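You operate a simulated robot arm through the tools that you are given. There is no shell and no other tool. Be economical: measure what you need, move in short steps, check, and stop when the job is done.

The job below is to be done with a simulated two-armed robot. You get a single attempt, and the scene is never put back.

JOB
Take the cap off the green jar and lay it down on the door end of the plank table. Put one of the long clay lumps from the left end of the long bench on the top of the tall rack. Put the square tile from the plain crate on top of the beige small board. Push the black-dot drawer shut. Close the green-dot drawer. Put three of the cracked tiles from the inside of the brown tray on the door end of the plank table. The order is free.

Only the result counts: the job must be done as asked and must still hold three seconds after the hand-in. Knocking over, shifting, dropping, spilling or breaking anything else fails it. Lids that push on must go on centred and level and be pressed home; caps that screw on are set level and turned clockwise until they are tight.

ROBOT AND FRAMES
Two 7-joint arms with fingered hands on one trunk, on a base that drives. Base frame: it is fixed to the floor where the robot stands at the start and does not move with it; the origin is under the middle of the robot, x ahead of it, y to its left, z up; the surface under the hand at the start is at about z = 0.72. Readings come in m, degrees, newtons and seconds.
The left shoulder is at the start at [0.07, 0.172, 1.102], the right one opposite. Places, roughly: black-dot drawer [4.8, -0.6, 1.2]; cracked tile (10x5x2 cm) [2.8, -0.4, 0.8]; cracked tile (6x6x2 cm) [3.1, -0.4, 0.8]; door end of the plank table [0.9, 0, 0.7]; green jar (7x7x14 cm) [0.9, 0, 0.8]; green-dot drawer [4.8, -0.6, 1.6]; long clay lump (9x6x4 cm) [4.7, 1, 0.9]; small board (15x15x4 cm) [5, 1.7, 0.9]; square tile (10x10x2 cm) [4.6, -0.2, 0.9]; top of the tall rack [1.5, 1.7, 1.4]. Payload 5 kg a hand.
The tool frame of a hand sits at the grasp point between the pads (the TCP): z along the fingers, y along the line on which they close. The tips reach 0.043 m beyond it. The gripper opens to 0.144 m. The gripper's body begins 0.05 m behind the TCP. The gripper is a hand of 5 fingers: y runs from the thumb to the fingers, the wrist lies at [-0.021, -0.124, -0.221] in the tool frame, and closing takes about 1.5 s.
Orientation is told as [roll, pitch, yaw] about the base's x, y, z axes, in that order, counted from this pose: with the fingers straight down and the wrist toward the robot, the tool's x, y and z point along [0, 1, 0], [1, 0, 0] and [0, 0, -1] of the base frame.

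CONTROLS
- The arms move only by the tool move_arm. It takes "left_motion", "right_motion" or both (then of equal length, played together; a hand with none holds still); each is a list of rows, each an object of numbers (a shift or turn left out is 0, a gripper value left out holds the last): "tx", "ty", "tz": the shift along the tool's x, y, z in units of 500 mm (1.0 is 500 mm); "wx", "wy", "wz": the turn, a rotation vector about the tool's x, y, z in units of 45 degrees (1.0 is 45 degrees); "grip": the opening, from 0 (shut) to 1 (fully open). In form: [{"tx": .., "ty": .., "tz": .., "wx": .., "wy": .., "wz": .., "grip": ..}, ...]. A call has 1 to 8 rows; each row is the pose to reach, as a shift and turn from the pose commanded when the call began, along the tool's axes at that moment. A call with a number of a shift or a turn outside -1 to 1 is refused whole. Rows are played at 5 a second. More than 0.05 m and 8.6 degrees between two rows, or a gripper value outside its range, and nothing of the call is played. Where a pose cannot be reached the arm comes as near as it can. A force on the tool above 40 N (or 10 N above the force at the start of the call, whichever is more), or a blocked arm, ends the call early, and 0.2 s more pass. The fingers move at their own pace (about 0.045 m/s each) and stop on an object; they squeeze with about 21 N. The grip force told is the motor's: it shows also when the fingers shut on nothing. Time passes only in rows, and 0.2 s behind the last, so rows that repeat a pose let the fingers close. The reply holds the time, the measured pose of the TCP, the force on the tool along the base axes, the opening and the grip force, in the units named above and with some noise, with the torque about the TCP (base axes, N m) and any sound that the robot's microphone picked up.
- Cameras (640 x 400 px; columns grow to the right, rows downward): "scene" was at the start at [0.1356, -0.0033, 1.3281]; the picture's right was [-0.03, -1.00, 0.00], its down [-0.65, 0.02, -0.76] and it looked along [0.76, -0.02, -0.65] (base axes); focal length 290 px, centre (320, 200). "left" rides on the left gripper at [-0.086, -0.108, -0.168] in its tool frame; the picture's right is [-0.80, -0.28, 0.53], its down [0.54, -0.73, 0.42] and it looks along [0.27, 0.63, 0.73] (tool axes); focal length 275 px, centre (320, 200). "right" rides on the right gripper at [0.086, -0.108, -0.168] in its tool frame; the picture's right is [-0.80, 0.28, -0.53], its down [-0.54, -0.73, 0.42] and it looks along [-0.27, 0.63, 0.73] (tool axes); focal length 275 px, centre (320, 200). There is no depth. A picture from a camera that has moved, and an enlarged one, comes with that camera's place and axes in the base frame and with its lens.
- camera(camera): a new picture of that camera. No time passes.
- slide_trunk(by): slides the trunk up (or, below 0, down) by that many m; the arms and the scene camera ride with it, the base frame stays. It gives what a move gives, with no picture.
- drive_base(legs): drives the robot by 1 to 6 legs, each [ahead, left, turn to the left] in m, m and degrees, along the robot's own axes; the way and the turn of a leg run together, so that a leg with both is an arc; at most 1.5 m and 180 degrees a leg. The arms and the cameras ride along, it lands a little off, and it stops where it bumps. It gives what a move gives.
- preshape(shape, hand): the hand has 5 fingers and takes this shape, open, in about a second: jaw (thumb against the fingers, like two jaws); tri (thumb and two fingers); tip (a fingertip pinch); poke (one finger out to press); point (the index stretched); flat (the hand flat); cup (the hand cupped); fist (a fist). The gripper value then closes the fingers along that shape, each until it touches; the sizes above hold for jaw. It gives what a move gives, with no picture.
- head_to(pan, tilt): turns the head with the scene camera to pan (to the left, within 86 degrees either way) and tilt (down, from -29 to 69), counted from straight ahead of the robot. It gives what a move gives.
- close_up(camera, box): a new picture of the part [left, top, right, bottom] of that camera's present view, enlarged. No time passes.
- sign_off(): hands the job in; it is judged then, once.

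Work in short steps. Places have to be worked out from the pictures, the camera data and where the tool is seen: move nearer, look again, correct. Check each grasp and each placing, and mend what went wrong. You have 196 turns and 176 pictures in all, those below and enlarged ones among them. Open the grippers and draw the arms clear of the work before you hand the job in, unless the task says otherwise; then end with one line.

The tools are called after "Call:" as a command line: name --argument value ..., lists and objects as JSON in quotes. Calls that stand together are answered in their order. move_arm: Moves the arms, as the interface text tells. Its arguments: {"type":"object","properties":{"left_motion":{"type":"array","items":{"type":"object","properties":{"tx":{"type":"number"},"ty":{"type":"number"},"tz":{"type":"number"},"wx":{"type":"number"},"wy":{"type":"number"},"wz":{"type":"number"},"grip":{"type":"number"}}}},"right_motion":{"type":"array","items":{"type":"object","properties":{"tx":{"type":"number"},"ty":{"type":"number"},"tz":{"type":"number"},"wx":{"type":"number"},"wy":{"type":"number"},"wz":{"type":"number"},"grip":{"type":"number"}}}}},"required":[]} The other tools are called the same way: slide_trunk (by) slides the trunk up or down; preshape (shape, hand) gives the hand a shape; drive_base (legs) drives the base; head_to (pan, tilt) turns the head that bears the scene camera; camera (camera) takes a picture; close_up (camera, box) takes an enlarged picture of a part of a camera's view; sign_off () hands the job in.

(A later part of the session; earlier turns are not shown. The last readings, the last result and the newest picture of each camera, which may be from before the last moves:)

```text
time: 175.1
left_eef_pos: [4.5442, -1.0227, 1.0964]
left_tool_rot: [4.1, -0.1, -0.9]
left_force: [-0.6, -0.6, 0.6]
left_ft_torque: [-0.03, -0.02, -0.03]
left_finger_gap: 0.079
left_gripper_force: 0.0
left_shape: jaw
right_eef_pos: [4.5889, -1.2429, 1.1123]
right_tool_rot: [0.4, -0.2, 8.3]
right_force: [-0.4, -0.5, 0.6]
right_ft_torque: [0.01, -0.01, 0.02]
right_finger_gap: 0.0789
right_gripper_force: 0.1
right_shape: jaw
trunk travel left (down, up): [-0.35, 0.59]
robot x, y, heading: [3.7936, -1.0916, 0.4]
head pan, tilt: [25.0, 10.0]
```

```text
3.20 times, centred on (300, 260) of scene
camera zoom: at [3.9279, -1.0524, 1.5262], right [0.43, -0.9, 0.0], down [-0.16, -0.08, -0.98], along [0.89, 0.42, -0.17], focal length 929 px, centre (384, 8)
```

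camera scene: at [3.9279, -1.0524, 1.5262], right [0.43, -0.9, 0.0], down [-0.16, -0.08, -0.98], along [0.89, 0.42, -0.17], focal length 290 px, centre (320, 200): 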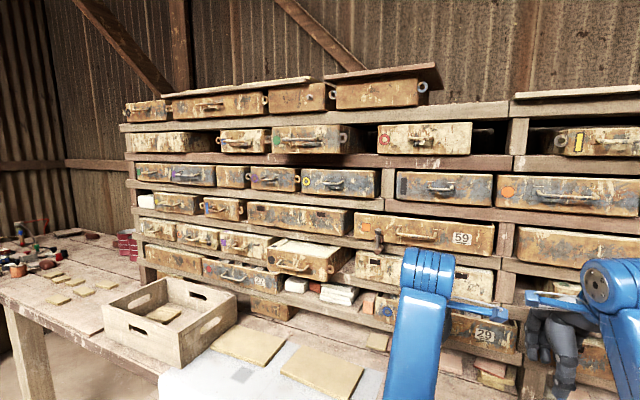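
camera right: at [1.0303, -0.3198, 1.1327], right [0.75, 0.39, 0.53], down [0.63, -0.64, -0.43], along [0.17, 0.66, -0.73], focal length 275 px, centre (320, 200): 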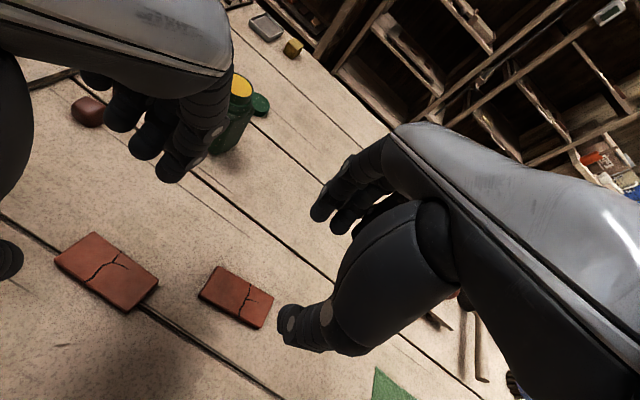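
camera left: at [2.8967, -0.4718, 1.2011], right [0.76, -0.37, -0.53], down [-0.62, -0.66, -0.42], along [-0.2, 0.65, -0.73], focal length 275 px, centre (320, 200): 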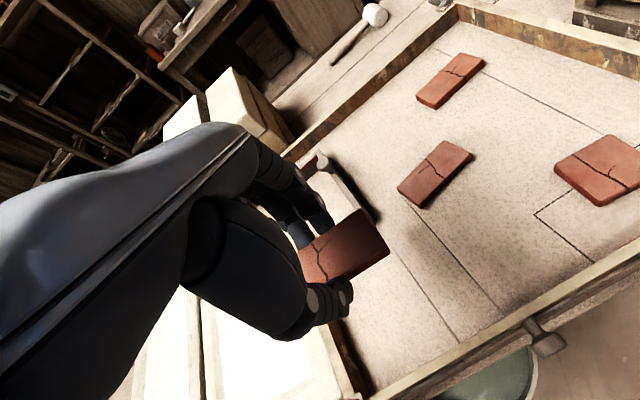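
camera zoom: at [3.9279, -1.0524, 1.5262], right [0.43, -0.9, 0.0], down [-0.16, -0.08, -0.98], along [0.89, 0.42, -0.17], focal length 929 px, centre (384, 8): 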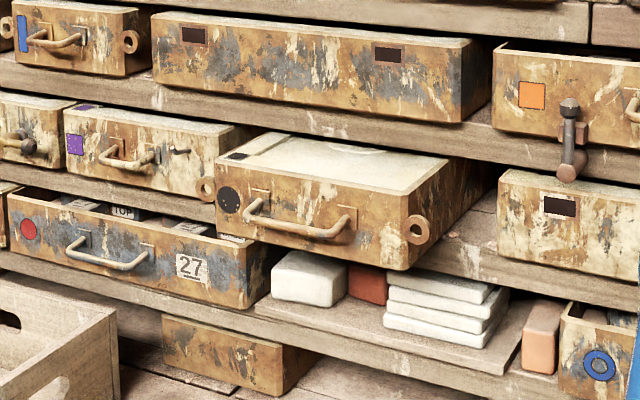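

The black-dot drawer (front near [4.65, −0.63, 1.19]) sticks out far, the green-dot one (near [4.78, −0.6, 1.56]) a little. I back up a bit, shift left, and make the left hand a fist.

Call:
drive_base --legs '[[-0.16, 0.0, 0], [0, 0.27, 0]]'

Call:
preshape --hand "left" --shape "fist"

Call:
move_arm --left_motion '[{"wx": -0.17, "tz": -0.02, "grip": 0}, {"wx": -0.34, "tz": -0.04}, {"wx": -0.51, "tz": -0.06}, {"wx": -0.68, "tz": -0.08}, {"wx": -0.85, "tz": -0.1}, {"wx": -1.0, "tz": -0.12}]'

Call:
move_arm --left_motion '[{"wx": -0.17}, {"wx": -0.34}, {"wx": -0.51}, {"wx": -0.68}, {"wx": -0.85}, {"wx": -1.0}]'

Call:
head_to --pan 10 --tilt 15

Call:
camera --camera "scene"

Call:
camera --camera "left"

```text
time: 178.1
left_eef_pos: [4.3826, -0.7526, 1.0958]
left_tool_rot: [4.0, 0.1, -0.8]
left_force: [0.2, 0.1, -0.2]
left_ft_torque: [0.02, 0.0, 0.0]
left_finger_gap: 0.0792
left_gripper_force: 0.0
left_shape: jaw
right_eef_pos: [4.4273, -0.9698, 1.1125]
right_tool_rot: [0.3, -0.1, 8.4]
right_force: [0.0, 0.2, -1.3]
right_ft_torque: [-0.03, -0.02, -0.01]
right_finger_gap: 0.0791
right_gripper_force: 0.0
right_shape: jaw
trunk travel left (down, up): [-0.35, 0.59]
robot x, y, heading: [3.6335, -0.8232, 0.7]
head pan, tilt: [25.0, 10.0]
```

```text
time: 179.0
left_eef_pos: [4.3825, -0.7517, 1.0971]
left_tool_rot: [4.1, 0.1, -0.7]
left_force: [0.0, -1.3, 0.4]
left_ft_torque: [0.0, -0.01, 0.01]
left_finger_gap: 0.0
left_gripper_force: 0.0
left_shape: fist
right_eef_pos: [4.4272, -0.9715, 1.1127]
right_tool_rot: [0.4, -0.1, 8.4]
right_force: [-0.3, 0.7, 0.4]
right_ft_torque: [0.03, 0.03, -0.01]
right_finger_gap: 0.0792
right_gripper_force: 0.2
right_shape: jaw
trunk travel left (down, up): [-0.35, 0.59]
robot x, y, heading: [3.6271, -0.822, 0.8]
head pan, tilt: [25.0, 10.0]
```

```text
time: 180.4
left_eef_pos: [4.3824, -0.7569, 1.1614]
left_tool_rot: [6.0, -45.3, -5.0]
left_force: [-0.6, 0.1, -0.4]
left_ft_torque: [-0.03, -0.03, 0.0]
left_finger_gap: 0.0001
left_gripper_force: 0.1
left_shape: fist
right_eef_pos: [4.4277, -0.9705, 1.1118]
right_tool_rot: [0.2, -0.1, 8.4]
right_force: [0.7, -0.5, 0.7]
right_ft_torque: [0.0, -0.03, -0.05]
right_finger_gap: 0.0793
right_gripper_force: 0.1
right_shape: jaw
trunk travel left (down, up): [-0.35, 0.59]
robot x, y, heading: [3.6301, -0.8223, 0.8]
head pan, tilt: [25.0, 10.0]
```

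```text
time: 181.8
left_eef_pos: [4.3874, -0.7346, 1.149]
left_tool_rot: [94.4, -80.2, -94.3]
left_force: [0.6, 0.0, -0.4]
left_ft_torque: [0.04, 0.0, -0.02]
left_finger_gap: 0.0
left_gripper_force: 0.0
left_shape: fist
right_eef_pos: [4.4273, -0.9703, 1.1125]
right_tool_rot: [0.2, -0.2, 8.4]
right_force: [0.3, 0.1, 0.8]
right_ft_torque: [-0.01, -0.01, 0.03]
right_finger_gap: 0.079
right_gripper_force: 0.0
right_shape: jaw
trunk travel left (down, up): [-0.35, 0.59]
robot x, y, heading: [3.6366, -0.8215, 0.8]
head pan, tilt: [25.0, 10.0]
```

```text
time: 182.5
left_eef_pos: [4.3861, -0.7354, 1.1465]
left_tool_rot: [92.6, -80.2, -92.4]
left_force: [0.0, -0.5, -0.3]
left_ft_torque: [-0.03, 0.0, 0.03]
left_finger_gap: 0.0001
left_gripper_force: 0.1
left_shape: fist
right_eef_pos: [4.427, -0.9705, 1.1113]
right_tool_rot: [0.3, -0.2, 8.4]
right_force: [-0.3, -0.2, 0.0]
right_ft_torque: [0.0, 0.01, -0.05]
right_finger_gap: 0.079
right_gripper_force: 0.1
right_shape: jaw
trunk travel left (down, up): [-0.35, 0.59]
robot x, y, heading: [3.6301, -0.823, 0.6]
head pan, tilt: [10.0, 15.0]
```

```text
67 pictures are left
camera scene: at [3.7734, -0.8052, 1.5182], right [0.19, -0.98, 0.0], down [-0.25, -0.05, -0.97], along [0.95, 0.18, -0.26], focal length 290 px, centre (320, 200)
```

scene: 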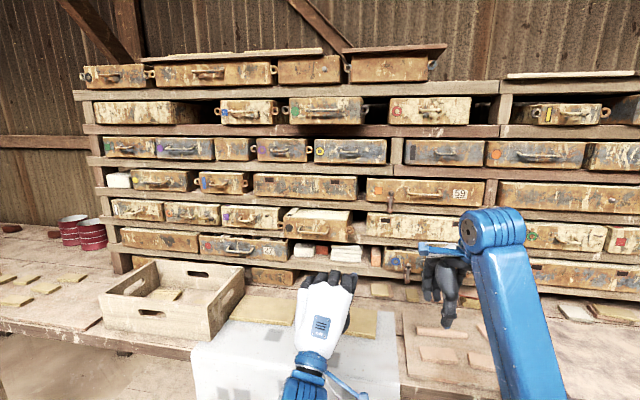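

```text
66 pictures are left
camera left: at [4.2213, -0.8039, 1.0233], right [0.54, -0.74, -0.41], down [0.43, 0.66, -0.62], along [0.73, 0.16, 0.67], focal length 275 px, centre (320, 200)
```

left: 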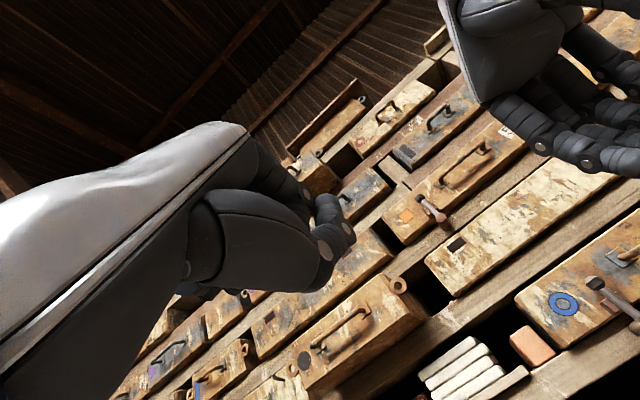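

The fist points straight ahead. The black drawer's front centre triangulates to about [4.69, −0.615, 1.16], the green's to [4.69, −0.645, 1.555]. I line up and advance toward the black one.

Call:
move_arm --left_motion '[{"tx": 0.08, "ty": -0.005}, {"tx": 0.16, "ty": -0.01}, {"tx": 0.242, "ty": -0.014}, {"tx": 0.242, "ty": -0.014, "tz": 0.1}, {"tx": 0.242, "ty": -0.014, "tz": 0.2}, {"tx": 0.242, "ty": -0.014, "tz": 0.3}, {"tx": 0.242, "ty": -0.014, "tz": 0.4}]'

Call:
camera --camera "scene"

Call:
camera --camera "left"

```text
time: 184.1
left_eef_pos: [4.5852, -0.6408, 1.1556]
left_tool_rot: [87.0, -85.8, -87.9]
left_force: [0.2, -0.8, -1.5]
left_ft_torque: [-0.01, -0.08, -0.01]
left_finger_gap: 0.0
left_gripper_force: 0.0
left_shape: fist
right_eef_pos: [4.43, -0.9713, 1.1098]
right_tool_rot: [0.4, -0.1, 8.4]
right_force: [1.0, -0.2, -0.4]
right_ft_torque: [0.01, 0.09, 0.03]
right_finger_gap: 0.0789
right_gripper_force: 0.0
right_shape: jaw
trunk travel left (down, up): [-0.35, 0.59]
robot x, y, heading: [3.6318, -0.8207, 0.9]
head pan, tilt: [10.0, 15.0]
```

```text
65 pictures are left
camera scene: at [3.7757, -0.8057, 1.5178], right [0.19, -0.98, 0.0], down [-0.26, -0.05, -0.97], along [0.95, 0.18, -0.26], focal length 290 px, centre (320, 200)
```

scene: 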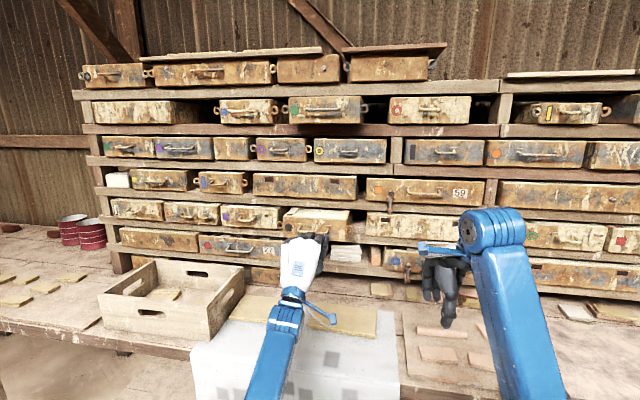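

```text
64 pictures are left
camera left: at [4.4165, -0.7172, 1.0421], right [0.52, -0.78, -0.34], down [0.43, 0.59, -0.69], along [0.74, 0.21, 0.64], focal length 275 px, centre (320, 200)
```

left: 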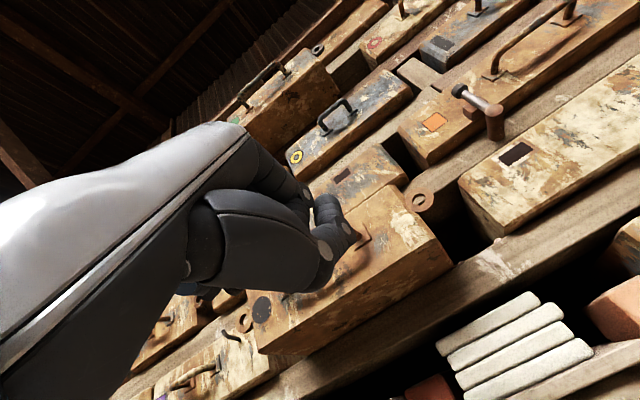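

The fist is just in front of the drawer by the handle. I push forward in small steps.

Call:
move_arm --left_motion '[{"tz": 0.03}, {"tz": 0.06}, {"tz": 0.09}, {"tz": 0.12}, {"tz": 0.15}, {"tz": 0.18}]'

Call:
camera --camera "left"

```text
time: 185.5
left_eef_pos: [4.6739, -0.6409, 1.1615]
left_tool_rot: [90.7, -85.8, -91.6]
left_force: [-10.7, -14.4, 0.8]
left_ft_torque: [0.16, -0.22, -0.34]
left_finger_gap: 0.0
left_gripper_force: 0.1
left_shape: fist
right_eef_pos: [4.4277, -0.973, 1.1119]
right_tool_rot: [0.5, -0.2, 8.4]
right_force: [1.0, 0.7, -0.4]
right_ft_torque: [-0.02, 0.03, 0.01]
right_finger_gap: 0.079
right_gripper_force: 0.0
right_shape: jaw
trunk travel left (down, up): [-0.35, 0.59]
robot x, y, heading: [3.6315, -0.8226, 0.8]
head pan, tilt: [10.0, 15.0]
```

```text
63 pictures are left
camera left: at [4.507, -0.718, 1.0463], right [0.52, -0.78, -0.34], down [0.43, 0.59, -0.68], along [0.73, 0.21, 0.65], focal length 275 px, centre (320, 200)
```

left: 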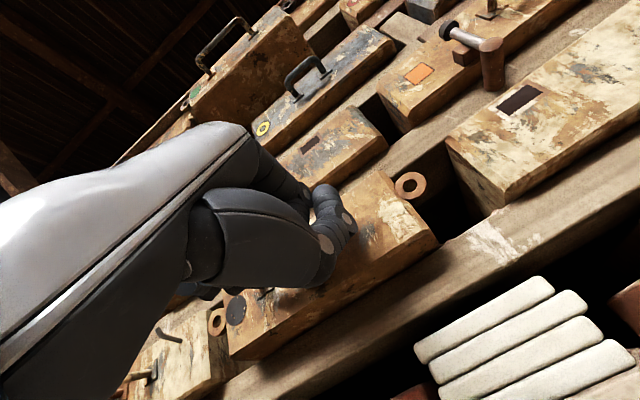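

The drawer moves with about 11 N. I keep pushing.

Call:
move_arm --left_motion '[{"tz": 0.03}, {"tz": 0.06}, {"tz": 0.09}, {"tz": 0.12}, {"tz": 0.15}, {"tz": 0.18}]'

Call:
camera --camera "left"

Call:
close_up --camera "scene" --box '[220, 180, 420, 300]'

```text
time: 186.2
left_eef_pos: [4.7015, -0.6437, 1.1596]
left_tool_rot: [91.1, -85.9, -92.2]
left_force: [-18.2, -9.4, -2.1]
left_ft_torque: [0.19, -0.24, -0.49]
left_finger_gap: 0.0
left_gripper_force: 0.0
left_shape: fist
right_eef_pos: [4.425, -0.9721, 1.1136]
right_tool_rot: [0.2, -0.3, 8.4]
right_force: [-0.7, 0.6, -0.3]
right_ft_torque: [-0.02, -0.05, 0.01]
right_finger_gap: 0.079
right_gripper_force: 0.0
right_shape: jaw
trunk travel left (down, up): [-0.35, 0.59]
robot x, y, heading: [3.6304, -0.8208, 0.8]
head pan, tilt: [10.0, 15.0]
stopped in row 3 (left hand): the force on the tool passed its limit at 45 N (the readings are from after the stop); the commanded pose is now the measured one
```

```text
62 pictures are left
camera left: at [4.5328, -0.7199, 1.0456], right [0.52, -0.78, -0.34], down [0.43, 0.59, -0.68], along [0.73, 0.21, 0.65], focal length 275 px, centre (320, 200)
```

left: 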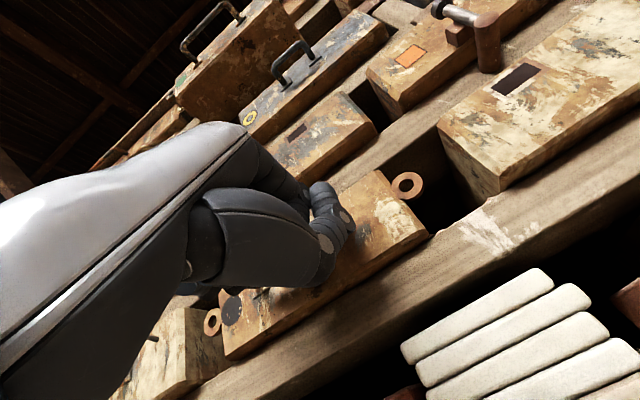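

```text
3.20 times, centred on (320, 240) of scene
camera zoom: at [3.7696, -0.8062, 1.5185], right [0.19, -0.98, 0.0], down [-0.25, -0.05, -0.97], along [0.95, 0.18, -0.26], focal length 929 px, centre (320, 72)
```

zoom: 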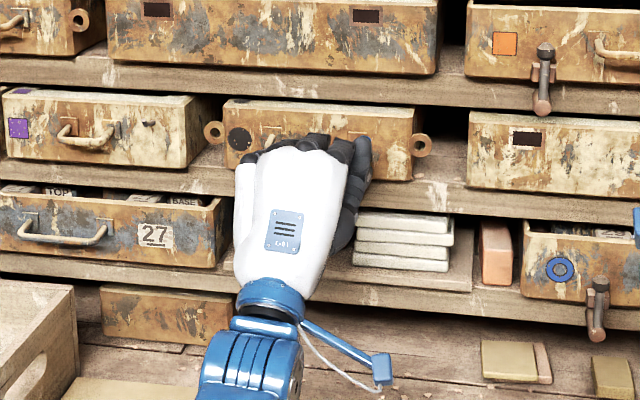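

It stopped at 45 N and looks fully recessed. I push once more to confirm the stop.

Call:
move_arm --left_motion '[{"tz": 0.02}, {"tz": 0.04}, {"tz": 0.06}]'

Call:
move_arm --left_motion '[{"tz": -0.08}, {"tz": -0.16}, {"tz": -0.24}, {"tz": -0.32}, {"tz": -0.4}]'

Call:
close_up --camera "scene" --box '[220, 180, 420, 300]'

```text
time: 186.6
left_eef_pos: [4.7085, -0.6491, 1.1659]
left_tool_rot: [99.7, -85.8, -101.0]
left_force: [-22.1, -11.5, 4.4]
left_ft_torque: [0.21, -0.19, 0.12]
left_finger_gap: 0.0
left_gripper_force: 0.2
left_shape: fist
right_eef_pos: [4.423, -0.974, 1.1131]
right_tool_rot: [0.4, -0.3, 8.4]
right_force: [0.1, -0.1, -0.6]
right_ft_torque: [-0.06, 0.02, -0.01]
right_finger_gap: 0.0791
right_gripper_force: 0.1
right_shape: jaw
trunk travel left (down, up): [-0.35, 0.59]
robot x, y, heading: [3.6302, -0.8243, 0.8]
head pan, tilt: [10.0, 15.0]
stopped in row 2 (left hand): the force on the tool passed its limit at 52 N (the readings are from after the stop); the commanded pose is now the measured one
```

```text
time: 187.8
left_eef_pos: [4.512, -0.6401, 1.161]
left_tool_rot: [94.9, -85.9, -96.0]
left_force: [-0.6, -0.9, 0.6]
left_ft_torque: [-0.01, 0.09, 0.03]
left_finger_gap: 0.0
left_gripper_force: 0.1
left_shape: fist
right_eef_pos: [4.425, -0.9726, 1.1133]
right_tool_rot: [0.3, -0.2, 8.3]
right_force: [0.1, 0.8, -0.2]
right_ft_torque: [0.01, -0.01, -0.01]
right_finger_gap: 0.0792
right_gripper_force: 0.0
right_shape: jaw
trunk travel left (down, up): [-0.35, 0.59]
robot x, y, heading: [3.6337, -0.8213, 0.8]
head pan, tilt: [10.0, 15.0]
```

```text
3.20 times, centred on (320, 240) of scene
camera zoom: at [3.7716, -0.8057, 1.5184], right [0.18, -0.98, 0.0], down [-0.25, -0.05, -0.97], along [0.95, 0.18, -0.26], focal length 929 px, centre (320, 72)
```

zoom: 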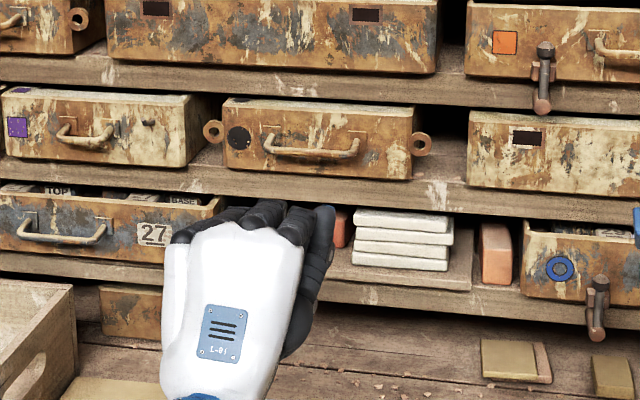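

The black-dot drawer is in to its stop. Now I raise the trunk 0.39 m to bring the fist to the green-dot drawer.

Call:
slide_trunk --by 0.39

Call:
move_arm --left_motion '[{"tz": 0.06}, {"tz": 0.12}, {"tz": 0.18}]'

Call:
camera --camera "scene"

Call:
camera --camera "left"

```text
time: 191.6
left_eef_pos: [4.5138, -0.6382, 1.5505]
left_tool_rot: [93.9, -85.9, -94.9]
left_force: [0.5, 0.2, -1.2]
left_ft_torque: [-0.03, 0.02, -0.02]
left_finger_gap: 0.0
left_gripper_force: 0.1
left_shape: fist
right_eef_pos: [4.4268, -0.9716, 1.501]
right_tool_rot: [0.5, -0.2, 8.3]
right_force: [0.7, -0.3, 0.4]
right_ft_torque: [-0.01, 0.02, -0.01]
right_finger_gap: 0.079
right_gripper_force: 0.1
right_shape: jaw
trunk travel left (down, up): [-0.74, 0.2]
robot x, y, heading: [3.6283, -0.8219, 0.8]
head pan, tilt: [10.0, 15.0]
```

```text
time: 192.4
left_eef_pos: [4.6063, -0.6398, 1.552]
left_tool_rot: [92.9, -85.9, -93.9]
left_force: [0.2, 0.7, -0.6]
left_ft_torque: [0.02, -0.06, 0.0]
left_finger_gap: 0.0001
left_gripper_force: 0.1
left_shape: fist
right_eef_pos: [4.4277, -0.9721, 1.5008]
right_tool_rot: [0.3, -0.1, 8.3]
right_force: [-0.4, 0.2, -0.4]
right_ft_torque: [-0.01, -0.01, 0.04]
right_finger_gap: 0.0791
right_gripper_force: 0.0
right_shape: jaw
trunk travel left (down, up): [-0.74, 0.2]
robot x, y, heading: [3.6335, -0.824, 1.0]
head pan, tilt: [10.0, 15.0]
```

```text
59 pictures are left
camera scene: at [3.7744, -0.8058, 1.908], right [0.18, -0.98, 0.0], down [-0.26, -0.05, -0.97], along [0.95, 0.18, -0.26], focal length 290 px, centre (320, 200)
```

scene: 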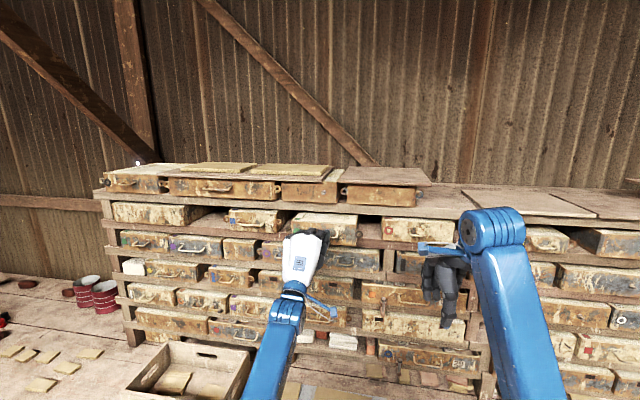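

```text
58 pictures are left
camera left: at [4.438, -0.7166, 1.437], right [0.52, -0.78, -0.34], down [0.44, 0.59, -0.68], along [0.73, 0.21, 0.65], focal length 275 px, centre (320, 200)
```

left: 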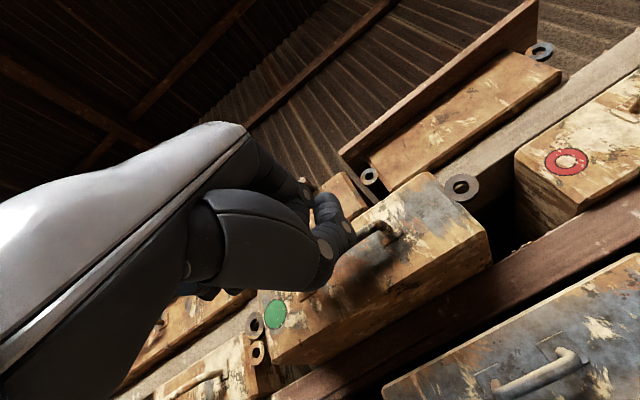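

The fist is in front of the green-dot drawer. I push in small steps.

Call:
move_arm --left_motion '[{"tz": 0.03}, {"tz": 0.06}, {"tz": 0.09}, {"tz": 0.12}, {"tz": 0.15}, {"tz": 0.18}]'

Call:
camera --camera "left"

```text
time: 193.8
left_eef_pos: [4.6832, -0.6407, 1.554]
left_tool_rot: [96.2, -86.0, -97.3]
left_force: [-21.4, 1.7, -4.6]
left_ft_torque: [0.12, 0.09, -0.57]
left_finger_gap: 0.1362
left_gripper_force: 0.1
left_shape: fist
right_eef_pos: [4.4236, -0.9718, 1.5034]
right_tool_rot: [0.4, -0.3, 8.3]
right_force: [-0.2, -0.5, -1.2]
right_ft_torque: [0.0, 0.02, -0.07]
right_finger_gap: 0.0794
right_gripper_force: 0.0
right_shape: jaw
trunk travel left (down, up): [-0.74, 0.2]
robot x, y, heading: [3.6284, -0.8248, 0.6]
head pan, tilt: [10.0, 15.0]
stopped in row 6 (left hand): the force on the tool passed its limit at 67 N (the readings are from after the stop); the commanded pose is now the measured one
```

```text
57 pictures are left
camera left: at [4.5165, -0.717, 1.4373], right [0.52, -0.78, -0.33], down [0.44, 0.58, -0.68], along [0.73, 0.21, 0.65], focal length 275 px, centre (320, 200)
```

left: 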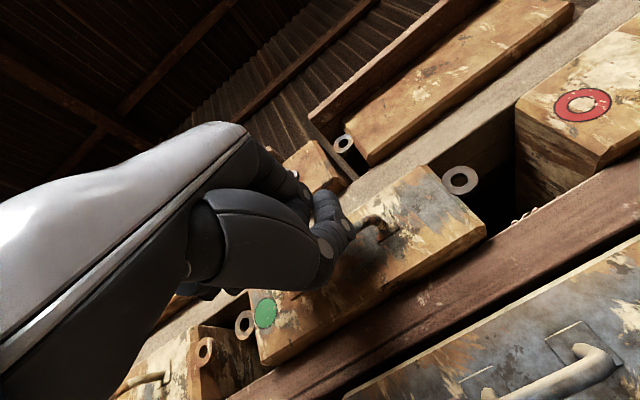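

It met 67 N and the drawer is now recessed. One more push to confirm, then I back off and look.

Call:
move_arm --left_motion '[{"tz": 0.02}, {"tz": 0.04}, {"tz": 0.06}, {"tz": 0.08}]'

Call:
move_arm --left_motion '[{"tz": -0.08}, {"tz": -0.16}, {"tz": -0.24}, {"tz": -0.32}, {"tz": -0.4}]'

Call:
close_up --camera "scene" --box '[200, 190, 420, 320]'

```text
time: 194.1
left_eef_pos: [4.6853, -0.6395, 1.5511]
left_tool_rot: [96.8, -86.1, -97.9]
left_force: [-21.2, 0.8, -1.4]
left_ft_torque: [0.07, 0.05, -0.58]
left_finger_gap: 0.1363
left_gripper_force: 0.0
left_shape: fist
right_eef_pos: [4.4215, -0.9696, 1.5049]
right_tool_rot: [0.2, -0.2, 8.5]
right_force: [-0.3, 0.6, -0.3]
right_ft_torque: [-0.03, -0.03, 0.02]
right_finger_gap: 0.079
right_gripper_force: 0.1
right_shape: jaw
trunk travel left (down, up): [-0.74, 0.2]
robot x, y, heading: [3.6303, -0.8193, 1.0]
head pan, tilt: [10.0, 15.0]
stopped in row 1 (left hand): the force on the tool passed its limit at 52 N (the readings are from after the stop); the commanded pose is now the measured one
```

```text
time: 195.2
left_eef_pos: [4.486, -0.6352, 1.549]
left_tool_rot: [95.0, -86.0, -96.2]
left_force: [-0.3, 0.3, 0.7]
left_ft_torque: [0.0, 0.03, -0.01]
left_finger_gap: 0.0
left_gripper_force: 0.0
left_shape: fist
right_eef_pos: [4.4234, -0.971, 1.5036]
right_tool_rot: [0.3, -0.3, 8.5]
right_force: [-1.7, 0.1, 0.3]
right_ft_torque: [-0.02, 0.0, -0.05]
right_finger_gap: 0.079
right_gripper_force: 0.1
right_shape: jaw
trunk travel left (down, up): [-0.74, 0.2]
robot x, y, heading: [3.6259, -0.8208, 0.6]
head pan, tilt: [10.0, 15.0]
```

```text
2.91 times, centred on (310, 255) of scene
camera zoom: at [3.7693, -0.8051, 1.9085], right [0.19, -0.98, 0.0], down [-0.25, -0.05, -0.97], along [0.95, 0.18, -0.26], focal length 845 px, centre (349, 40)
```

zoom: 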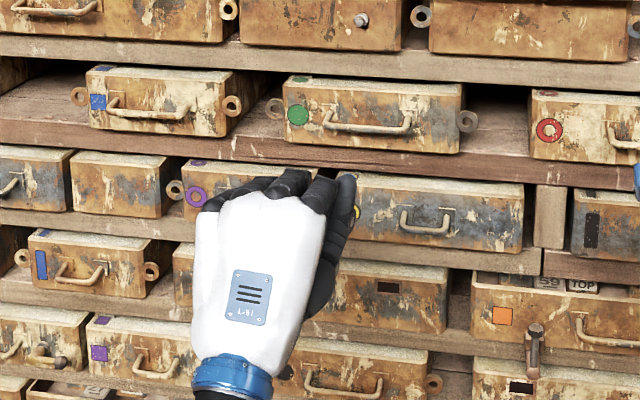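

Both drawers are shut to their stops. I reshape the left hand to jaw, turn it back down, and lower the trunk for the crate.

Call:
drive_base --legs '[[-0.08, 0.3, 0]]'

Call:
preshape --hand "left" --shape "jaw"

Call:
move_arm --left_motion '[{"wx": 0.17}, {"wx": 0.34}, {"wx": 0.51}, {"wx": 0.68}, {"wx": 0.85}, {"wx": 1.0}]'

Call:
move_arm --left_motion '[{"wx": 0.17}, {"wx": 0.34}, {"wx": 0.51}, {"wx": 0.68}, {"wx": 0.85}, {"wx": 1.0}]'

Call:
slide_trunk --by -0.27

Call:
head_to --pan 10 --tilt 30

Call:
camera --camera "scene"

Call:
camera --camera "left"

```text
time: 196.9
left_eef_pos: [4.4315, -0.4278, 1.546]
left_tool_rot: [91.0, -85.8, -92.2]
left_force: [1.0, -1.1, -0.6]
left_ft_torque: [-0.01, -0.01, 0.14]
left_finger_gap: 0.0
left_gripper_force: 0.0
left_shape: fist
right_eef_pos: [4.3704, -0.7627, 1.4989]
right_tool_rot: [0.5, 0.1, 8.4]
right_force: [0.5, -1.5, 0.1]
right_ft_torque: [0.15, 0.03, 0.02]
right_finger_gap: 0.079
right_gripper_force: 0.0
right_shape: jaw
trunk travel left (down, up): [-0.74, 0.2]
robot x, y, heading: [3.5665, -0.6026, 0.6]
head pan, tilt: [10.0, 15.0]
stopped in leg 1: the robot was blocked; the commanded pose is now the measured one
```

```text
time: 197.8
left_eef_pos: [4.4238, -0.409, 1.5472]
left_tool_rot: [95.0, -86.3, -95.9]
left_force: [-0.5, 0.8, 0.1]
left_ft_torque: [0.0, 0.02, -0.07]
left_finger_gap: 0.1436
left_gripper_force: 0.1
left_shape: jaw
right_eef_pos: [4.3637, -0.7451, 1.503]
right_tool_rot: [0.2, -0.1, 8.5]
right_force: [-0.3, 1.1, -0.3]
right_ft_torque: [-0.13, -0.04, 0.01]
right_finger_gap: 0.0791
right_gripper_force: 0.1
right_shape: jaw
trunk travel left (down, up): [-0.74, 0.2]
robot x, y, heading: [3.5678, -0.6046, 0.9]
head pan, tilt: [10.0, 15.0]
```

```text
time: 199.2
left_eef_pos: [4.4258, -0.4145, 1.5452]
left_tool_rot: [5.6, -45.0, -4.9]
left_force: [0.2, 0.1, -0.2]
left_ft_torque: [0.0, 0.04, -0.04]
left_finger_gap: 0.1438
left_gripper_force: 0.0
left_shape: jaw
right_eef_pos: [4.3655, -0.7507, 1.5013]
right_tool_rot: [0.2, -0.2, 8.5]
right_force: [0.4, 0.2, -1.0]
right_ft_torque: [-0.07, 0.0, 0.02]
right_finger_gap: 0.079
right_gripper_force: 0.0
right_shape: jaw
trunk travel left (down, up): [-0.74, 0.2]
robot x, y, heading: [3.5661, -0.6056, 0.8]
head pan, tilt: [10.0, 15.0]
```

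```text
time: 200.7
left_eef_pos: [4.4265, -0.4154, 1.5462]
left_tool_rot: [4.0, -0.1, -1.0]
left_force: [-0.5, -0.4, -0.1]
left_ft_torque: [-0.01, 0.01, 0.01]
left_finger_gap: 0.1438
left_gripper_force: 0.1
left_shape: jaw
right_eef_pos: [4.3669, -0.7516, 1.501]
right_tool_rot: [0.3, 0.0, 8.5]
right_force: [0.7, 0.8, 0.0]
right_ft_torque: [-0.01, 0.01, -0.02]
right_finger_gap: 0.0792
right_gripper_force: 0.0
right_shape: jaw
trunk travel left (down, up): [-0.74, 0.2]
robot x, y, heading: [3.569, -0.6036, 1.0]
head pan, tilt: [10.0, 15.0]
```

```text
time: 203.4
left_eef_pos: [4.4249, -0.4146, 1.2782]
left_tool_rot: [4.0, -0.3, -1.0]
left_force: [0.4, -0.2, 0.0]
left_ft_torque: [-0.02, -0.03, -0.02]
left_finger_gap: 0.1437
left_gripper_force: 0.0
left_shape: jaw
right_eef_pos: [4.3653, -0.7527, 1.2317]
right_tool_rot: [0.4, -0.1, 8.5]
right_force: [0.1, -0.1, -0.9]
right_ft_torque: [-0.01, 0.0, -0.02]
right_finger_gap: 0.0788
right_gripper_force: 0.0
right_shape: jaw
trunk travel left (down, up): [-0.47, 0.47]
robot x, y, heading: [3.5675, -0.6061, 0.8]
head pan, tilt: [10.0, 15.0]
```

```text
time: 204.2
left_eef_pos: [4.4267, -0.4147, 1.2779]
left_tool_rot: [3.9, -0.2, -1.0]
left_force: [-0.5, -0.8, 0.4]
left_ft_torque: [-0.01, -0.01, -0.04]
left_finger_gap: 0.1436
left_gripper_force: 0.2
left_shape: jaw
right_eef_pos: [4.3645, -0.7516, 1.2324]
right_tool_rot: [0.3, -0.1, 8.5]
right_force: [0.4, 0.6, -0.5]
right_ft_torque: [0.04, -0.02, 0.01]
right_finger_gap: 0.079
right_gripper_force: 0.0
right_shape: jaw
trunk travel left (down, up): [-0.47, 0.47]
robot x, y, heading: [3.5687, -0.6079, 1.0]
head pan, tilt: [10.0, 30.0]
```

```text
55 pictures are left
camera scene: at [3.7074, -0.5869, 1.614], right [0.19, -0.98, 0.0], down [-0.49, -0.09, -0.87], along [0.85, 0.16, -0.5], focal length 290 px, centre (320, 200)
```

scene: 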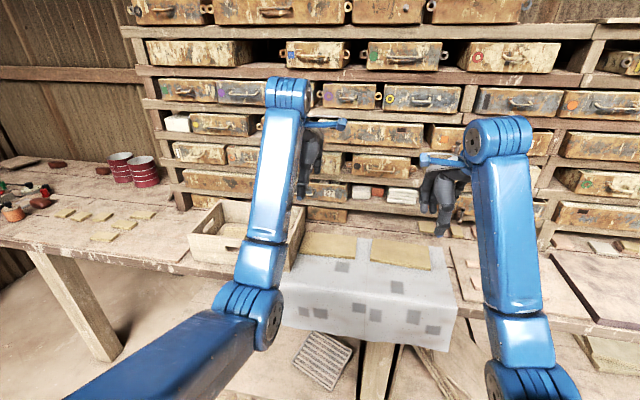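

```text
54 pictures are left
camera left: at [4.3155, -0.5119, 1.438], right [-0.29, -0.75, -0.59], down [-0.71, 0.58, -0.39], along [0.64, 0.31, -0.71], focal length 275 px, centre (320, 200)
```

left: 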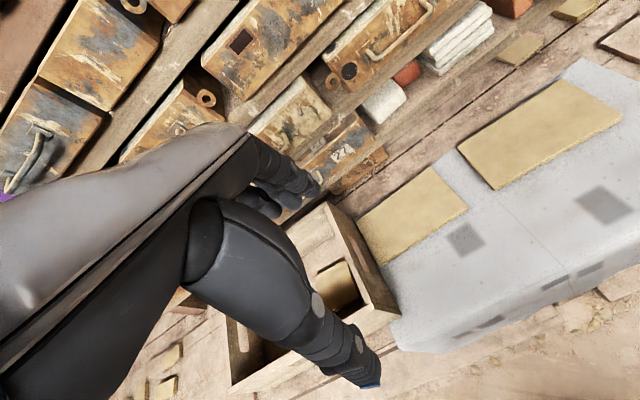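

The base bumped lightly at the plank table's end, so I keep farther from it: arms back a little, then forward and left toward the crate.

Call:
move_arm --left_motion '[{"ty": -0.08, "wy": 0.04}, {"ty": -0.16, "wy": 0.09}, {"ty": -0.22, "wy": 0.09}]' --right_motion '[{"ty": -0.06}, {"ty": -0.1}, {"ty": -0.14}]'

Call:
drive_base --legs '[[0.24, -0.02, -0.9], [0, 0.3, 0]]'

Call:
head_to --pan 0 --tilt 45

Call:
camera --camera "scene"

Call:
camera --camera "left"

```text
time: 205.2
left_eef_pos: [4.3225, -0.3769, 1.2796]
left_tool_rot: [9.9, -0.8, 1.6]
left_force: [-0.5, 0.5, 0.3]
left_ft_torque: [0.01, 0.07, 0.02]
left_finger_gap: 0.144
left_gripper_force: 0.0
left_shape: jaw
left hand out of reach, approached as far as the arm can: row 3
right_eef_pos: [4.2963, -0.7577, 1.229]
right_tool_rot: [0.4, 0.0, 8.7]
right_force: [-0.3, 0.2, 0.1]
right_ft_torque: [-0.04, 0.09, -0.01]
right_finger_gap: 0.079
right_gripper_force: 0.0
right_shape: jaw
trunk travel left (down, up): [-0.47, 0.47]
robot x, y, heading: [3.5669, -0.6045, 1.0]
head pan, tilt: [10.0, 30.0]
stopped in row 3 (left hand): the arm was blocked; the commanded pose is now the measured one
```

```text
time: 207.7
left_eef_pos: [4.5461, -0.304, 1.2804]
left_tool_rot: [10.0, -0.9, 5.8]
left_force: [0.6, -0.2, -0.1]
left_ft_torque: [-0.03, 0.04, -0.01]
left_finger_gap: 0.1438
left_gripper_force: 0.1
left_shape: jaw
right_eef_pos: [4.55, -0.6888, 1.2296]
right_tool_rot: [0.3, 0.1, 12.9]
right_force: [0.5, 0.7, -0.2]
right_ft_torque: [-0.05, 0.04, -0.03]
right_finger_gap: 0.0789
right_gripper_force: 0.0
right_shape: jaw
trunk travel left (down, up): [-0.47, 0.47]
robot x, y, heading: [3.8099, -0.5886, 5.3]
head pan, tilt: [10.0, 30.0]
stopped in leg 2: the robot was blocked; the commanded pose is now the measured one
```

```text
time: 208.5
left_eef_pos: [4.5439, -0.3012, 1.2801]
left_tool_rot: [10.0, -1.0, 6.0]
left_force: [0.2, 0.9, 0.7]
left_ft_torque: [-0.08, 0.04, 0.0]
left_finger_gap: 0.144
left_gripper_force: 0.1
left_shape: jaw
right_eef_pos: [4.5473, -0.6854, 1.232]
right_tool_rot: [0.2, -0.1, 12.9]
right_force: [-0.2, -0.8, 0.5]
right_ft_torque: [-0.06, -0.02, 0.0]
right_finger_gap: 0.0792
right_gripper_force: 0.0
right_shape: jaw
trunk travel left (down, up): [-0.47, 0.47]
robot x, y, heading: [3.8117, -0.5871, 5.7]
head pan, tilt: [0.0, 45.0]
```

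```text
53 pictures are left
camera scene: at [3.9411, -0.5731, 1.5914], right [0.1, -1.0, 0.0], down [-0.7, -0.07, -0.71], along [0.7, 0.07, -0.71], focal length 290 px, centre (320, 200)
```

scene: 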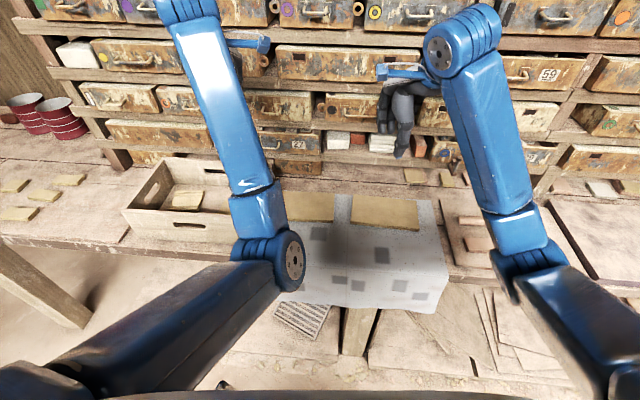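

```text
52 pictures are left
camera left: at [4.4457, -0.4275, 1.428], right [-0.2, -0.72, -0.67], down [-0.78, 0.53, -0.34], along [0.59, 0.45, -0.66], focal length 275 px, centre (320, 200)
```

left: 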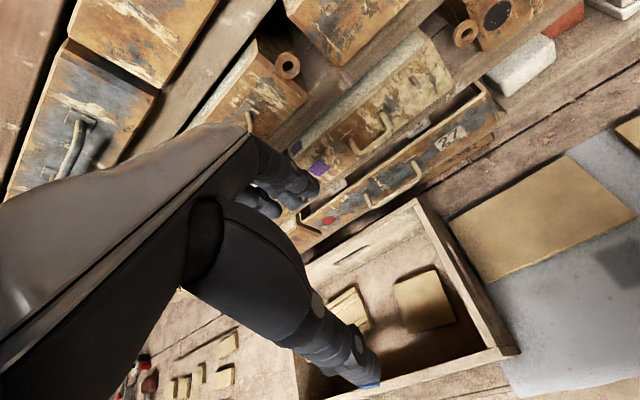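

The base is blocked again by the table end, but from here the crate is within the left hand's reach. I look into the crate more closely: there seem to be two pieces in it.

Call:
close_up --camera "left" --box '[290, 200, 530, 400]'

Call:
close_up --camera "scene" --box '[110, 140, 270, 260]'

```text
2.00 times, centred on (410, 300) of left
camera zoom: at [4.4457, -0.4275, 1.428], right [-0.2, -0.72, -0.67], down [-0.78, 0.53, -0.34], along [0.59, 0.45, -0.66], focal length 551 px, centre (140, 0)
```

zoom: 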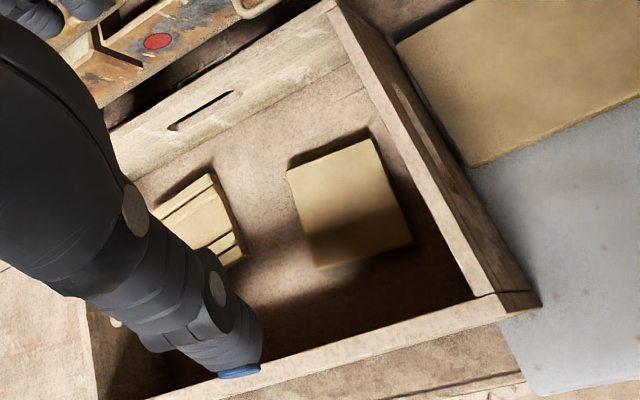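

```text
3.33 times, centred on (190, 200) of scene
camera zoom: at [3.9411, -0.5731, 1.5914], right [0.1, -1.0, 0.0], down [-0.7, -0.07, -0.71], along [0.7, 0.07, -0.71], focal length 968 px, centre (753, 200)
```

zoom: 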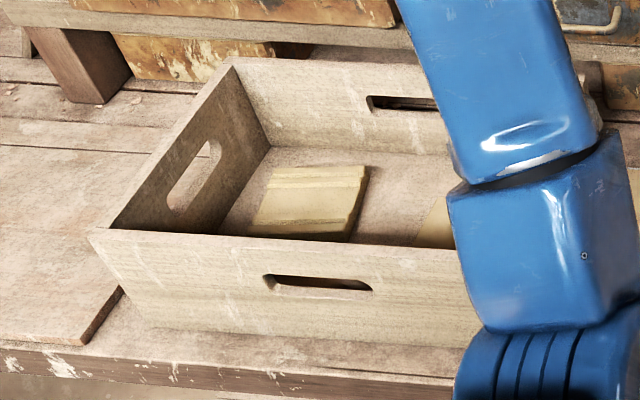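

The plain square tile is the right-hand one, near [4.56, −0.235] and aligned with the crate. I straighten the left hand first, then lower toward it and look again for its height.

Call:
move_arm --left_motion '[{"wy": -0.11, "wz": 0.05, "grip": 0.93}, {"wy": -0.22, "wz": 0.1}]'

Call:
move_arm --left_motion '[{"tx": 0.03, "ty": 0.01, "tz": 0.08}, {"tx": 0.06, "ty": 0.02, "tz": 0.16}, {"tx": 0.09, "ty": 0.025, "tz": 0.24}, {"tx": 0.12, "ty": 0.03, "tz": 0.32}, {"tx": 0.134, "ty": 0.034, "tz": 0.4}]'

Call:
camera --camera "left"

Call:
camera --camera "scene"

```text
time: 209.1
left_eef_pos: [4.5431, -0.2824, 1.2792]
left_tool_rot: [6.6, -0.9, 5.2]
left_force: [0.0, 0.5, 0.1]
left_ft_torque: [-0.03, -0.03, 0.0]
left_finger_gap: 0.134
left_gripper_force: 0.0
left_shape: jaw
left hand out of reach, approached as far as the arm can: row 2
right_eef_pos: [4.5481, -0.6872, 1.2313]
right_tool_rot: [0.3, 0.0, 13.1]
right_force: [0.5, 0.0, -0.1]
right_ft_torque: [-0.02, 0.02, -0.01]
right_finger_gap: 0.0792
right_gripper_force: 0.1
right_shape: jaw
trunk travel left (down, up): [-0.47, 0.47]
robot x, y, heading: [3.8087, -0.5913, 5.5]
head pan, tilt: [0.0, 45.0]
```

```text
time: 210.3
left_eef_pos: [4.5613, -0.219, 1.0873]
left_tool_rot: [5.1, -0.8, 3.6]
left_force: [0.9, -0.2, -0.1]
left_ft_torque: [0.0, 0.03, 0.05]
left_finger_gap: 0.134
left_gripper_force: 0.0
left_shape: jaw
right_eef_pos: [4.5477, -0.6881, 1.2299]
right_tool_rot: [0.3, 0.0, 13.0]
right_force: [-0.3, -0.1, -0.3]
right_ft_torque: [-0.02, 0.02, 0.01]
right_finger_gap: 0.0792
right_gripper_force: 0.0
right_shape: jaw
trunk travel left (down, up): [-0.47, 0.47]
robot x, y, heading: [3.8086, -0.583, 5.5]
head pan, tilt: [0.0, 45.0]
```

```text
49 pictures are left
camera left: at [4.4574, -0.3265, 1.2448], right [-0.23, -0.76, -0.61], down [-0.76, 0.53, -0.38], along [0.61, 0.37, -0.7], focal length 275 px, centre (320, 200)
```

left: 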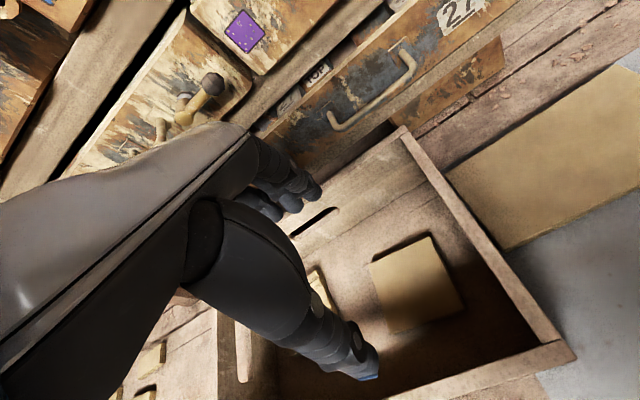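

```text
48 pictures are left
camera scene: at [3.9421, -0.5747, 1.5913], right [0.1, -1.0, 0.0], down [-0.7, -0.07, -0.71], along [0.7, 0.07, -0.71], focal length 290 px, centre (320, 200)
```

scene: 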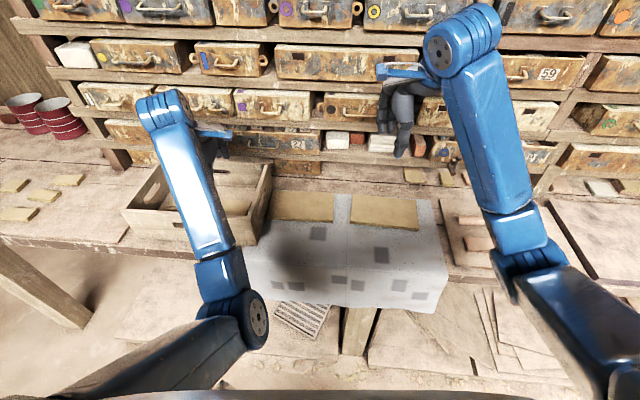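

Two views give the tile top at z ≈ 0.879, centre [4.564, −0.231]. I go down to z ≈ 0.93, straightening the last degrees.

Call:
move_arm --left_motion '[{"tx": -0.013, "ty": 0.002, "tz": 0.08, "wy": -0.05}, {"tx": -0.026, "ty": 0.004, "tz": 0.16, "wy": -0.11}, {"tx": -0.04, "ty": 0.006, "tz": 0.24, "wy": -0.11}, {"tx": -0.052, "ty": 0.006, "tz": 0.31, "wy": -0.11}]'

Call:
camera --camera "left"

```text
time: 211.3
left_eef_pos: [4.5657, -0.2287, 0.9296]
left_tool_rot: [0.1, -0.8, 3.7]
left_force: [0.5, 0.7, -0.1]
left_ft_torque: [-0.02, 0.02, -0.02]
left_finger_gap: 0.1338
left_gripper_force: 0.0
left_shape: jaw
right_eef_pos: [4.5488, -0.6876, 1.2309]
right_tool_rot: [0.3, 0.0, 12.9]
right_force: [-0.4, 0.0, 0.6]
right_ft_torque: [-0.05, 0.05, -0.02]
right_finger_gap: 0.079
right_gripper_force: 0.1
right_shape: jaw
trunk travel left (down, up): [-0.47, 0.47]
robot x, y, heading: [3.809, -0.5883, 5.4]
head pan, tilt: [0.0, 45.0]
```

```text
47 pictures are left
camera left: at [4.4605, -0.3244, 1.0953], right [-0.22, -0.81, -0.54], down [-0.75, 0.5, -0.43], along [0.62, 0.31, -0.72], focal length 275 px, centre (320, 200)
```

left: 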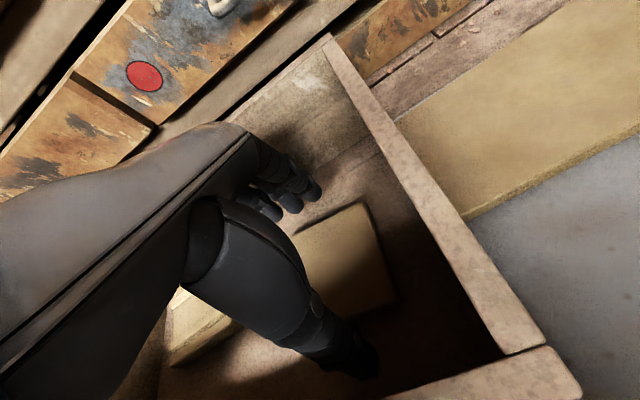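

Aligned. I go down until just above the crate floor and close.

Call:
move_arm --left_motion '[{"tz": 0.02}, {"tz": 0.035}, {"tz": 0.045}, {"tz": 0.045, "grip": 0.3}, {"tz": 0.045}, {"tz": 0.045}, {"tz": 0.045}]'

Call:
move_arm --left_motion '[{"tz": -0.06}, {"tz": -0.14}, {"tz": -0.24}, {"tz": -0.34}]'

Call:
camera --camera "left"

```text
time: 212.5
left_eef_pos: [4.565, -0.2304, 0.9175]
left_tool_rot: [0.2, -1.7, 3.8]
left_force: [-8.9, -1.3, 31.7]
left_ft_torque: [-0.33, 2.74, 0.0]
left_finger_gap: 0.0908
left_gripper_force: 20.8
left_shape: jaw
right_eef_pos: [4.5452, -0.6892, 1.2332]
right_tool_rot: [0.2, -0.2, 13.0]
right_force: [-0.2, 0.4, -0.3]
right_ft_torque: [0.0, 0.04, -0.02]
right_finger_gap: 0.0788
right_gripper_force: 0.1
right_shape: jaw
trunk travel left (down, up): [-0.47, 0.47]
robot x, y, heading: [3.8112, -0.5857, 5.7]
head pan, tilt: [0.0, 45.0]
stopped in row 6 (left hand): the force on the tool passed its limit at 42 N (the readings are from after the stop); the commanded pose is now the measured one
```

```text
time: 213.5
left_eef_pos: [4.5631, -0.2319, 1.0793]
left_tool_rot: [0.2, -1.1, 3.7]
left_force: [0.5, 0.4, -3.2]
left_ft_torque: [0.01, -0.04, 0.0]
left_finger_gap: 0.0912
left_gripper_force: 21.1
left_shape: jaw
right_eef_pos: [4.5486, -0.6885, 1.2302]
right_tool_rot: [0.2, 0.0, 12.9]
right_force: [-0.1, -0.5, -1.1]
right_ft_torque: [0.03, 0.0, 0.0]
right_finger_gap: 0.0789
right_gripper_force: 0.1
right_shape: jaw
trunk travel left (down, up): [-0.47, 0.47]
robot x, y, heading: [3.8095, -0.5841, 5.7]
head pan, tilt: [0.0, 45.0]
```

```text
46 pictures are left
camera left: at [4.4585, -0.3264, 1.2438], right [-0.22, -0.81, -0.54], down [-0.75, 0.5, -0.43], along [0.62, 0.31, -0.72], focal length 275 px, centre (320, 200)
```

left: 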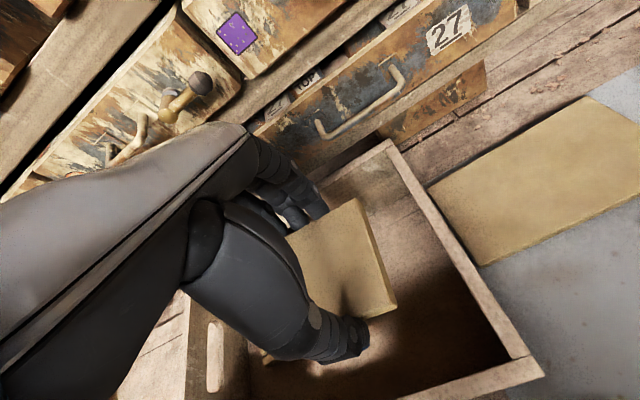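

The square tile is held. I draw both hands in a bit, clear of the drawers, before moving along the bench.

Call:
move_arm --left_motion '[{"ty": -0.06, "tz": -0.06}, {"ty": -0.12, "tz": -0.1}, {"ty": -0.18, "tz": -0.12}, {"ty": -0.24, "tz": -0.12}]' --right_motion '[{"ty": -0.04, "tz": 0.08}, {"ty": -0.1, "tz": 0.16}, {"ty": -0.17, "tz": 0.22}, {"ty": -0.24, "tz": 0.22}]'

Call:
head_to --pan 75 --tilt 45

Call:
camera --camera "scene"

```text
time: 214.5
left_eef_pos: [4.4384, -0.237, 1.1385]
left_tool_rot: [0.1, -1.2, 3.6]
left_force: [-1.2, 1.0, -2.8]
left_ft_torque: [-0.08, -0.04, -0.02]
left_finger_gap: 0.091
left_gripper_force: 20.2
left_shape: jaw
right_eef_pos: [4.4299, -0.7111, 1.1214]
right_tool_rot: [0.2, -0.3, 13.0]
right_force: [-0.9, 0.4, 0.0]
right_ft_torque: [-0.04, -0.1, -0.01]
right_finger_gap: 0.0791
right_gripper_force: 0.0
right_shape: jaw
trunk travel left (down, up): [-0.47, 0.47]
robot x, y, heading: [3.8091, -0.5877, 5.3]
head pan, tilt: [0.0, 45.0]
```

```text
time: 216.0
left_eef_pos: [4.4418, -0.2383, 1.137]
left_tool_rot: [0.2, -1.2, 3.7]
left_force: [0.1, 0.0, -1.8]
left_ft_torque: [-0.01, 0.03, -0.01]
left_finger_gap: 0.091
left_gripper_force: 20.0
left_shape: jaw
right_eef_pos: [4.4338, -0.7131, 1.1198]
right_tool_rot: [0.3, 0.0, 12.9]
right_force: [-1.1, 0.0, 0.1]
right_ft_torque: [0.01, 0.03, -0.04]
right_finger_gap: 0.0791
right_gripper_force: 0.2
right_shape: jaw
trunk travel left (down, up): [-0.47, 0.47]
robot x, y, heading: [3.8103, -0.5881, 5.6]
head pan, tilt: [75.0, 45.0]
```

```text
45 pictures are left
camera scene: at [3.8739, -0.5027, 1.5913], right [0.99, -0.17, 0.0], down [-0.12, -0.7, -0.71], along [0.12, 0.7, -0.71], focal length 290 px, centre (320, 200)
```

scene: 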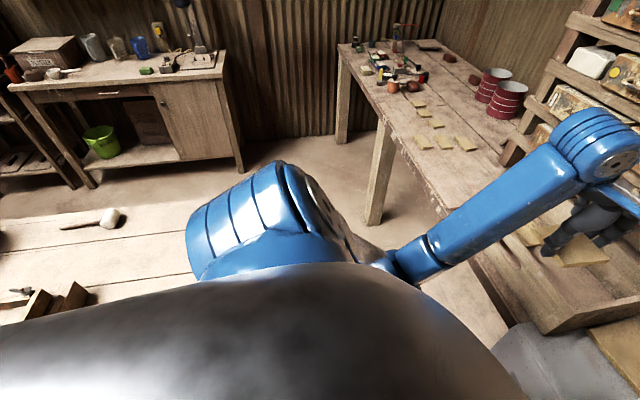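

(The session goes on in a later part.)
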